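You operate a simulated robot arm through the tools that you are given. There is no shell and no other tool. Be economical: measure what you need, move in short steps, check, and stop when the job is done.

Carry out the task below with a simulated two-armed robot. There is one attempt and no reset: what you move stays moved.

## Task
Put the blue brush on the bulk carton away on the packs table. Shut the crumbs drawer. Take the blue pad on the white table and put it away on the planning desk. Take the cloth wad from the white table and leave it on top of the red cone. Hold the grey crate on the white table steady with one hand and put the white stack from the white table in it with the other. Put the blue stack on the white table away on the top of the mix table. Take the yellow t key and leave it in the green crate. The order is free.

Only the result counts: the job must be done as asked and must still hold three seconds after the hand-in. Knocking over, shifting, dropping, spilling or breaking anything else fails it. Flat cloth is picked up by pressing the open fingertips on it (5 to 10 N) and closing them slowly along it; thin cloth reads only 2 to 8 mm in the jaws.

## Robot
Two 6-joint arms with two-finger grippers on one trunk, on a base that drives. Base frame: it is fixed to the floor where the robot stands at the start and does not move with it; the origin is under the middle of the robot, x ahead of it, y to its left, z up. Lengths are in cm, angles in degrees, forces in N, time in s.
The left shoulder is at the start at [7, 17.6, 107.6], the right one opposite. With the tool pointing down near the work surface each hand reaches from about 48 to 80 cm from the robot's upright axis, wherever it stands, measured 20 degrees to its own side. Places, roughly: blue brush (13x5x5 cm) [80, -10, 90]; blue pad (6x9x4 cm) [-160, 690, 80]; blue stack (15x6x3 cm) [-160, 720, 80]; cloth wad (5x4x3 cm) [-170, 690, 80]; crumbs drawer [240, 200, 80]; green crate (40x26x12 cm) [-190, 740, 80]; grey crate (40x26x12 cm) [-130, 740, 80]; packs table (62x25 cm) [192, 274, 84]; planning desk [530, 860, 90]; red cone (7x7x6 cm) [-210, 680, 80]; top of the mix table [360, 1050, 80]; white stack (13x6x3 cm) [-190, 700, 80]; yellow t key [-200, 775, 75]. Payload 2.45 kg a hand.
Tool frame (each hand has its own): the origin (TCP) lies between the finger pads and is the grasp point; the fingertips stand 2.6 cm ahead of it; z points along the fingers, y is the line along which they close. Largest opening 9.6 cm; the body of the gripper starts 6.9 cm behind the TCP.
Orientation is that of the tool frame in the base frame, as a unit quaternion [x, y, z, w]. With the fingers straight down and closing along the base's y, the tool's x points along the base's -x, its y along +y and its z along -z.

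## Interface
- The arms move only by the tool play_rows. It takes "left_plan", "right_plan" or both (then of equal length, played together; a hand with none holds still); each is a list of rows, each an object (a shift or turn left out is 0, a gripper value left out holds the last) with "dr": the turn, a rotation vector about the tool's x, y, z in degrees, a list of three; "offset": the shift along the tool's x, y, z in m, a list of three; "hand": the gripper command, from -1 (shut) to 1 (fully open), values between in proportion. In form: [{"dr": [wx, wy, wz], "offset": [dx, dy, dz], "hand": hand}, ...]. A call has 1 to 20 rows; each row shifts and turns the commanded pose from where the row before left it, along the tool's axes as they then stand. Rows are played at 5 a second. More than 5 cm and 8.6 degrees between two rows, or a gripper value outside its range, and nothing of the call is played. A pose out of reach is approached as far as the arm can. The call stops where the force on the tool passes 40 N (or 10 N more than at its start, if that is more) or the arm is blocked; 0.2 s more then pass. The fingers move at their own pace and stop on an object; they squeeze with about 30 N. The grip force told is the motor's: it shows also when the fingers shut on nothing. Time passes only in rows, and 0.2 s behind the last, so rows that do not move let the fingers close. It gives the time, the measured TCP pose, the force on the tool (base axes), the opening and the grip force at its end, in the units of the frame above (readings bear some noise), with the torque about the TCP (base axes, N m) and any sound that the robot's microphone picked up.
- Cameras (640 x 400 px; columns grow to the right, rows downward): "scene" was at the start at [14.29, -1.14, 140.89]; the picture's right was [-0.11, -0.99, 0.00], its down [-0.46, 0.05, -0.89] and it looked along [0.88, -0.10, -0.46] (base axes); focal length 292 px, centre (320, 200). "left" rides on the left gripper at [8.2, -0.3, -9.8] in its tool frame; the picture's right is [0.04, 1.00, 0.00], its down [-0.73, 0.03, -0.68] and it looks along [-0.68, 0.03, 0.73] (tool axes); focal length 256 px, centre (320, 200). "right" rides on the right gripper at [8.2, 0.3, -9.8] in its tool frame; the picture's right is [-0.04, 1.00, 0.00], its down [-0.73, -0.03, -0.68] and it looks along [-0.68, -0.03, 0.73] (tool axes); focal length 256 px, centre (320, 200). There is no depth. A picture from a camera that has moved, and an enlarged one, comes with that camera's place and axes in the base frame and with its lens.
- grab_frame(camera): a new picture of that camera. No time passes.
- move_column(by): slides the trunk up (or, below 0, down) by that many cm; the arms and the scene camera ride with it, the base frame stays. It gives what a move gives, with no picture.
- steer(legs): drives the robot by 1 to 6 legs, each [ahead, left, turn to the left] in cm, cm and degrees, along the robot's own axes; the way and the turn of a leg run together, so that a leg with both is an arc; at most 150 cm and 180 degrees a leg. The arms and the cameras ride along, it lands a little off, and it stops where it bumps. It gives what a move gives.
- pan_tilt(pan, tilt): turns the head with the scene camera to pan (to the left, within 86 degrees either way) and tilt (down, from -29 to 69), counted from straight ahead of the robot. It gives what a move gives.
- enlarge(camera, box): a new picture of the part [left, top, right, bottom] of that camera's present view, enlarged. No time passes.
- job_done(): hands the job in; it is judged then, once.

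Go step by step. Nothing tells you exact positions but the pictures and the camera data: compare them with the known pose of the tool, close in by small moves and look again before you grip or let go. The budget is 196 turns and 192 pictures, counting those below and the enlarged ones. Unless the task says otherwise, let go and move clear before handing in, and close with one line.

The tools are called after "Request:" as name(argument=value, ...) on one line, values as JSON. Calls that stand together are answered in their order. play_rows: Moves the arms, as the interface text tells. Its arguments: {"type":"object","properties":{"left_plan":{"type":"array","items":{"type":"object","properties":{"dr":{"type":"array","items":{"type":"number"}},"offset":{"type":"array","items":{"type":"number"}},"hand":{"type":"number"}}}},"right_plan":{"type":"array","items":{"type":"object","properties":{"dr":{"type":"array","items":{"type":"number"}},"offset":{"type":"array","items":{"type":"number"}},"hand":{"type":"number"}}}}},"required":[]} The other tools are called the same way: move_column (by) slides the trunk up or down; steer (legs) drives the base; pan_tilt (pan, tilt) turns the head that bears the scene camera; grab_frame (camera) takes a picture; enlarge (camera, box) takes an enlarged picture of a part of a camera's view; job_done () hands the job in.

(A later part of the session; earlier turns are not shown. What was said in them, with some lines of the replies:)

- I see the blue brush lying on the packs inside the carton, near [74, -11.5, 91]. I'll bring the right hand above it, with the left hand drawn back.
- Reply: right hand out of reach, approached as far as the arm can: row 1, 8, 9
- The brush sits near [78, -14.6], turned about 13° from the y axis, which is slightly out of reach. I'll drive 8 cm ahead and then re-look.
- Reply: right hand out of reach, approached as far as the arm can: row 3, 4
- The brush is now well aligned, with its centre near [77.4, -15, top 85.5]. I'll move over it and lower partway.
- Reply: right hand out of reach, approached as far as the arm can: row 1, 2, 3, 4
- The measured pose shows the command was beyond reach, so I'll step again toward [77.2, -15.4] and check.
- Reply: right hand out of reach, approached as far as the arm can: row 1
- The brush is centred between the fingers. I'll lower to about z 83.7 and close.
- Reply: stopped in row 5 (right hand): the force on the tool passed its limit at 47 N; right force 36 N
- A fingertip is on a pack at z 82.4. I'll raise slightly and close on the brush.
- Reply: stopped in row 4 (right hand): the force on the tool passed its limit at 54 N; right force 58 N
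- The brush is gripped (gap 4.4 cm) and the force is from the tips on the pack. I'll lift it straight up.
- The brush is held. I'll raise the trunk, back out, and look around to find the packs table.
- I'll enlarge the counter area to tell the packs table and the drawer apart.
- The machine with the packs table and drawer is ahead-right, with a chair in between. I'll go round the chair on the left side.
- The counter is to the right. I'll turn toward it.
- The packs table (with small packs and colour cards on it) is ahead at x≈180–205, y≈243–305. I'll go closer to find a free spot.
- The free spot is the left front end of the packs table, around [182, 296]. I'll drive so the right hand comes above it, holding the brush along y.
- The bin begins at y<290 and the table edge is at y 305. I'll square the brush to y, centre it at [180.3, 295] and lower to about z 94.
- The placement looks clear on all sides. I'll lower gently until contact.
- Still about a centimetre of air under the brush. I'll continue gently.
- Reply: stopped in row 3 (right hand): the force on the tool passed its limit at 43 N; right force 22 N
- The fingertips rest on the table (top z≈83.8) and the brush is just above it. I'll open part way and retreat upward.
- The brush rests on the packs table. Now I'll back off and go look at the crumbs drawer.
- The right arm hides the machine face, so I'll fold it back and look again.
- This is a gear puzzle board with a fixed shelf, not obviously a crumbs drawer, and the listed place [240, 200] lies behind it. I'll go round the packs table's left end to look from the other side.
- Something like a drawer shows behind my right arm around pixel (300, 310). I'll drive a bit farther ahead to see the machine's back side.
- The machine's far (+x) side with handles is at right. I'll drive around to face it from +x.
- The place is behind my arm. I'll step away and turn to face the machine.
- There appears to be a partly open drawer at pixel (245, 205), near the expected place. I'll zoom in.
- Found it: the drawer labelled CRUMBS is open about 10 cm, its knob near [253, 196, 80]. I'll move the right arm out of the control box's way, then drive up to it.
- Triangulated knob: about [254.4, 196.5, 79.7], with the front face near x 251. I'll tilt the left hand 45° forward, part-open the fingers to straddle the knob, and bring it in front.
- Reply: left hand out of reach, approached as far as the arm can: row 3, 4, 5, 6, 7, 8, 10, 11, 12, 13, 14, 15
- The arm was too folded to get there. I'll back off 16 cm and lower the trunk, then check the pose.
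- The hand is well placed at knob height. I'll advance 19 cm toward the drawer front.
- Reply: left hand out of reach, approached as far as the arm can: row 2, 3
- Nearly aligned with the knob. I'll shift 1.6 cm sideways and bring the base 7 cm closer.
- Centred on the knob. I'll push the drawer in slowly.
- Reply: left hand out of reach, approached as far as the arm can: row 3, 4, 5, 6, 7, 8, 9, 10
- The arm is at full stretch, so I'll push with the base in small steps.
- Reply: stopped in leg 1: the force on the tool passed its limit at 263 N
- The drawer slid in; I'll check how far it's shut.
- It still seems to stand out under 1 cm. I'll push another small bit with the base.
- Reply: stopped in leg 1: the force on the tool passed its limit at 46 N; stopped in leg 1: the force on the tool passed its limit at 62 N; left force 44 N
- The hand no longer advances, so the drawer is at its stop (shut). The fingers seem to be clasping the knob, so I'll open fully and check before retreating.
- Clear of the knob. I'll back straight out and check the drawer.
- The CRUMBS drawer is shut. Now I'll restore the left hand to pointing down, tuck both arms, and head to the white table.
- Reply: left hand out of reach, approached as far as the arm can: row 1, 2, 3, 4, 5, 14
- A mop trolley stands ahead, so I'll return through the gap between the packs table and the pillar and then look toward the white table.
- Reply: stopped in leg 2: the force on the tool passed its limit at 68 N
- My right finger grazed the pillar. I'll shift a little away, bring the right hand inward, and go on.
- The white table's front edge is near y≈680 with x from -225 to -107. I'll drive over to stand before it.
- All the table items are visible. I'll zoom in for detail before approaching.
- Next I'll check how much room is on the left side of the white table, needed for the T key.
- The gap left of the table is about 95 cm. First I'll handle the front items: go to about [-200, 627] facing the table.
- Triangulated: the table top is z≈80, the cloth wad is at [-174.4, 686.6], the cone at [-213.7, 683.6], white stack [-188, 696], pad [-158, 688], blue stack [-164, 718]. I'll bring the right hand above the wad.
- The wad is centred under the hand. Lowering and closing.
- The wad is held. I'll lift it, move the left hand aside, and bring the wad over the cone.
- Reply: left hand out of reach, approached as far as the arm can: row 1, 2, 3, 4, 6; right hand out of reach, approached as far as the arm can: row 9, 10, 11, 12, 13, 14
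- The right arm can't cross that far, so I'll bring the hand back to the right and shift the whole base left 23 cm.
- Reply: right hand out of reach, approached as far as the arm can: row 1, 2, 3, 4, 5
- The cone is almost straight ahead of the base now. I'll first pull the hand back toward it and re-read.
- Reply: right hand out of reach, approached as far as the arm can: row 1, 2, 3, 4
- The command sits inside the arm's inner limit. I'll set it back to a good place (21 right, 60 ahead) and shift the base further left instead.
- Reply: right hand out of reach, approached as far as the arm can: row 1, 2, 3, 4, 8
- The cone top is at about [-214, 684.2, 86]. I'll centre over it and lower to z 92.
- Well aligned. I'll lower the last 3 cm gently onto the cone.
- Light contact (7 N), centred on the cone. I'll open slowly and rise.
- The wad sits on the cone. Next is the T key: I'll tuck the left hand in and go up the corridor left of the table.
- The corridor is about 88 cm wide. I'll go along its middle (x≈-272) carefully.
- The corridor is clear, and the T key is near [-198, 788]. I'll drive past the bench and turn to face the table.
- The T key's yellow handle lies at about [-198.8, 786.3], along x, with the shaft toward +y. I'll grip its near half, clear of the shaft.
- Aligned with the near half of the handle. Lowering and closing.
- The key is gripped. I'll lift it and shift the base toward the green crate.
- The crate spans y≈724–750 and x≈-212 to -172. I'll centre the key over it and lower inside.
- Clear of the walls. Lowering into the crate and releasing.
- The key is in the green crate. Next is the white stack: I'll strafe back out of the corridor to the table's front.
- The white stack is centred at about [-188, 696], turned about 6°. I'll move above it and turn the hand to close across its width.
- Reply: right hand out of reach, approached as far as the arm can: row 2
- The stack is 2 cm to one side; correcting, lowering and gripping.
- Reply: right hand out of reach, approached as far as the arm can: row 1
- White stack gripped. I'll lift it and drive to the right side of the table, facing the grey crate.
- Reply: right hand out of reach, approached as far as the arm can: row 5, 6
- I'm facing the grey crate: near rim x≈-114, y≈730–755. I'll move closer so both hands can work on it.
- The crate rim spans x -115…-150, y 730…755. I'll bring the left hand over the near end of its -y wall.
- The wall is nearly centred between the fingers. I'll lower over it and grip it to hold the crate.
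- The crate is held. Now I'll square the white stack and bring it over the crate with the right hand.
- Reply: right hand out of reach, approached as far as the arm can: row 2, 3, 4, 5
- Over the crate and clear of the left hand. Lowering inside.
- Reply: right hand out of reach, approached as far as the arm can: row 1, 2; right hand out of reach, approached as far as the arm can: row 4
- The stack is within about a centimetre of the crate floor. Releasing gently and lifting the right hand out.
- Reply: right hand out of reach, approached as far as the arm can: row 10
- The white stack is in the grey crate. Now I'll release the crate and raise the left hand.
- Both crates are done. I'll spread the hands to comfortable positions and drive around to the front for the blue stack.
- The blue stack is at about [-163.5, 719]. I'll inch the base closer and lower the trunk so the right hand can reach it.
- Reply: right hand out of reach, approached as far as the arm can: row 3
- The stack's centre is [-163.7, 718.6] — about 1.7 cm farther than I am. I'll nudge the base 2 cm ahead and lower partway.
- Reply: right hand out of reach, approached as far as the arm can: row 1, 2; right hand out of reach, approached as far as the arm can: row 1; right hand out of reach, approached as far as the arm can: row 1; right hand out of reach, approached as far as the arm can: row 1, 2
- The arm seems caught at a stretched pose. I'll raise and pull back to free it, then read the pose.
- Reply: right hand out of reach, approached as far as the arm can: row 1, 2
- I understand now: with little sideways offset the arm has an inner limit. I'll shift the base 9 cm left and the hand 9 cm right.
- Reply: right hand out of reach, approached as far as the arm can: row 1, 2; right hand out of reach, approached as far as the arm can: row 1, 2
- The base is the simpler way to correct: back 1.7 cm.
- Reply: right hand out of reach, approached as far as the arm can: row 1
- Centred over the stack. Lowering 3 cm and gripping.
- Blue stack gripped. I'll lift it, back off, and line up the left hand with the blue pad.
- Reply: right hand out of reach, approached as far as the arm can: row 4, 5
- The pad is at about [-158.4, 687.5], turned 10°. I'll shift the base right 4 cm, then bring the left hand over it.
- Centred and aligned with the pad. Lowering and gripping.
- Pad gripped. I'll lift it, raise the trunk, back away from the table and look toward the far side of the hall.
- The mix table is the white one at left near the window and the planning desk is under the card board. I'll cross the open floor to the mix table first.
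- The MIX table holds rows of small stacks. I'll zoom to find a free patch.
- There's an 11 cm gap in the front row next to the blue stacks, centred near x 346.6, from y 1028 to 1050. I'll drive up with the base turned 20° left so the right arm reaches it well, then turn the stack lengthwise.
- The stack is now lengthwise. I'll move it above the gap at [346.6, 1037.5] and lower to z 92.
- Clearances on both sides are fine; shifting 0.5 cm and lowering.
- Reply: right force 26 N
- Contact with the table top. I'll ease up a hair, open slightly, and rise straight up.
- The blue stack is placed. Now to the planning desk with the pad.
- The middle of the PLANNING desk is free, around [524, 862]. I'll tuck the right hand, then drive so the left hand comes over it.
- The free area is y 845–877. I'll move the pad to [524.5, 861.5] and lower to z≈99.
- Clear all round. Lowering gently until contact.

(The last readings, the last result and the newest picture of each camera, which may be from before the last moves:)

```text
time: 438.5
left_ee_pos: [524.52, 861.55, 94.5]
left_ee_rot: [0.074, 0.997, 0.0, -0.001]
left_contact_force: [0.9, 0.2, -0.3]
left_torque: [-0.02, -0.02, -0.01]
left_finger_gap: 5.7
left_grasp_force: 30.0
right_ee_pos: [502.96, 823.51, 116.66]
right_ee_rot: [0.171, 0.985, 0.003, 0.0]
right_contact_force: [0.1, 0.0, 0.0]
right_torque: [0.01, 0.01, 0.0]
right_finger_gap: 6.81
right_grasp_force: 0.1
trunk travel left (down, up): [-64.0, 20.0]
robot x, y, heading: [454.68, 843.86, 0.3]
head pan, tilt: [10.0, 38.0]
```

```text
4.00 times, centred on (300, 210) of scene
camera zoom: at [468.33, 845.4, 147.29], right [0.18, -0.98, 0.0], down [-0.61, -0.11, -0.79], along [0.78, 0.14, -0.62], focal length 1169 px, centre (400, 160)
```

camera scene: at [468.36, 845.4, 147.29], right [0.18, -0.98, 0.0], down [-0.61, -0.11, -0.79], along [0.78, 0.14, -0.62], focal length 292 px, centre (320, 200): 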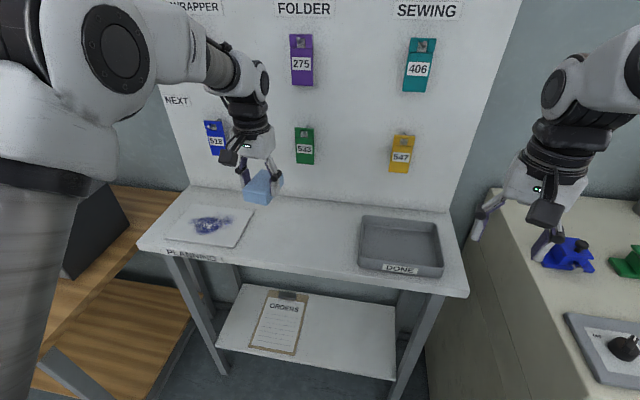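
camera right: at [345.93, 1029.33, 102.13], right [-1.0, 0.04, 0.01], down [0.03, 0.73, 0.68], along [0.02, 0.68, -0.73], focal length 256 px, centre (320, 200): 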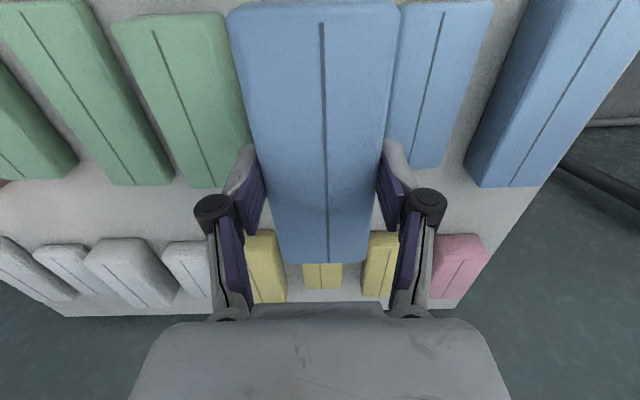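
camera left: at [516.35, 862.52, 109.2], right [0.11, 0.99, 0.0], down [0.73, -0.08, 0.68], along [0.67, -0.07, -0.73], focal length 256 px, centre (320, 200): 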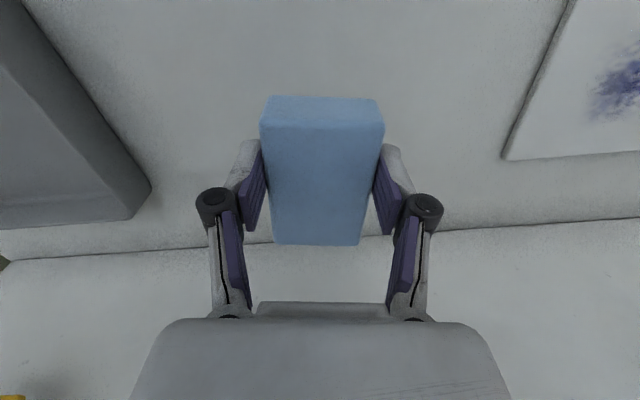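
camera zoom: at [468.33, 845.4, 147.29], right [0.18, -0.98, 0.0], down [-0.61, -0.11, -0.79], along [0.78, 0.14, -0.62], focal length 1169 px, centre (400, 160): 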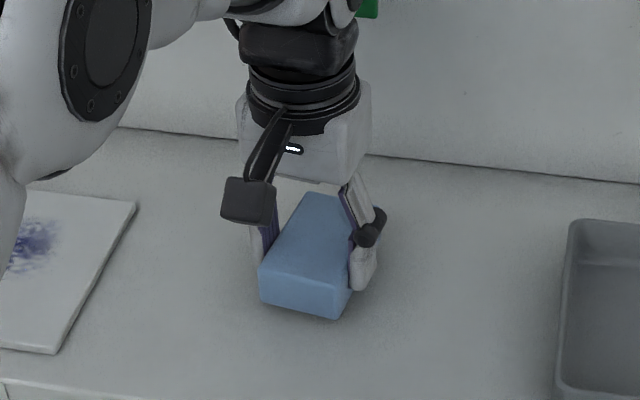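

Request:
play_rows(left_plan=[{"offset": [0, 0, 0.004]}, {"offset": [0, 0, 0.003]}, {"offset": [0, 0, 0.002]}, {}])

```text
time: 439.5
left_ee_pos: [524.5, 861.48, 93.93]
left_ee_rot: [0.075, 0.997, 0.001, 0.001]
left_contact_force: [-1.4, 0.7, 7.7]
left_torque: [-0.05, -0.2, 0.01]
left_finger_gap: 5.7
left_grasp_force: 29.8
right_ee_pos: [502.92, 823.57, 116.7]
right_ee_rot: [0.171, 0.985, 0.003, 0.001]
right_contact_force: [0.2, 0.6, -0.6]
right_torque: [0.01, 0.01, 0.0]
right_finger_gap: 6.82
right_grasp_force: 0.0
trunk travel left (down, up): [-64.0, 20.0]
robot x, y, heading: [454.28, 843.94, 0.5]
head pan, tilt: [10.0, 38.0]
```

Contact (8 N). Opening and rising.

Request:
play_rows(left_plan=[{"hand": 0.3}, {"hand": 0.6}, {}, {"offset": [0, 0, -0.02]}, {"offset": [0, 0, -0.04]}, {"offset": [0, 0, -0.05]}, {"offset": [0, 0, -0.05]}, {}])

Request:
enlarge(camera="scene", box=[160, 140, 420, 290])

```text
time: 441.3
left_ee_pos: [524.39, 861.62, 109.74]
left_ee_rot: [0.074, 0.997, 0.0, -0.002]
left_contact_force: [0.7, 0.2, -1.0]
left_torque: [-0.01, 0.03, 0.02]
left_finger_gap: 7.67
left_grasp_force: 0.2
right_ee_pos: [503.04, 823.56, 116.66]
right_ee_rot: [0.171, 0.985, 0.003, 0.0]
right_contact_force: [0.3, -0.3, 0.1]
right_torque: [-0.01, 0.01, -0.01]
right_finger_gap: 6.81
right_grasp_force: 0.1
trunk travel left (down, up): [-64.0, 20.0]
robot x, y, heading: [454.48, 843.74, 0.2]
head pan, tilt: [10.0, 38.0]
```

```text
2.46 times, centred on (290, 215) of scene
camera zoom: at [468.4, 845.42, 147.28], right [0.18, -0.98, 0.0], down [-0.61, -0.11, -0.79], along [0.78, 0.14, -0.62], focal length 719 px, centre (394, 163)
```

zoom: 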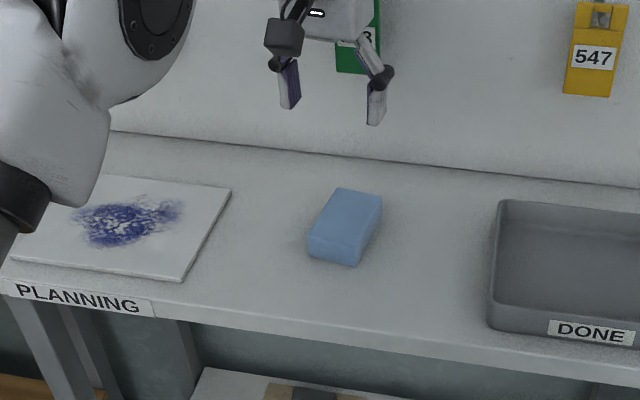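

The pad is on the planning desk. I'll back clear, then hand in.

Request:
steer(legs=[[-40, 0, 0]])

Request:
grab_frame(camera="scene")

```text
time: 443.7
left_ee_pos: [485.2, 861.14, 109.8]
left_ee_rot: [0.076, 0.997, 0.001, -0.001]
left_contact_force: [-0.5, 0.4, 0.5]
left_torque: [-0.01, 0.01, -0.01]
left_finger_gap: 7.69
left_grasp_force: 0.1
right_ee_pos: [463.68, 823.38, 116.67]
right_ee_rot: [0.174, 0.985, 0.003, 0.0]
right_contact_force: [-0.5, -0.2, 1.1]
right_torque: [0.02, 0.05, -0.03]
right_finger_gap: 6.8
right_grasp_force: 0.0
trunk travel left (down, up): [-64.0, 20.0]
robot x, y, heading: [415.54, 843.53, -0.4]
head pan, tilt: [10.0, 38.0]
```

```text
52 pictures are left
camera scene: at [429.13, 845.32, 147.28], right [0.17, -0.99, 0.0], down [-0.61, -0.11, -0.79], along [0.78, 0.13, -0.62], focal length 292 px, centre (320, 200)
```

scene: 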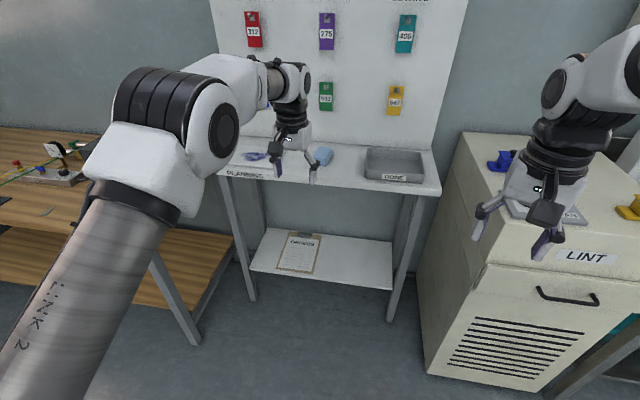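

Everything is placed and both hands are clear, so I'm handing in the job.

Request:
job_done()

```text
The job is handed in.
```

I've handed the job in with all seven items done. The crumbs drawer is pushed in until it would go no further, though its front still looked about half a centimetre proud of the panel beside it. On one drive my right finger also bumped the pillar hard enough to stop the robot; I saw no sign that anything moved.
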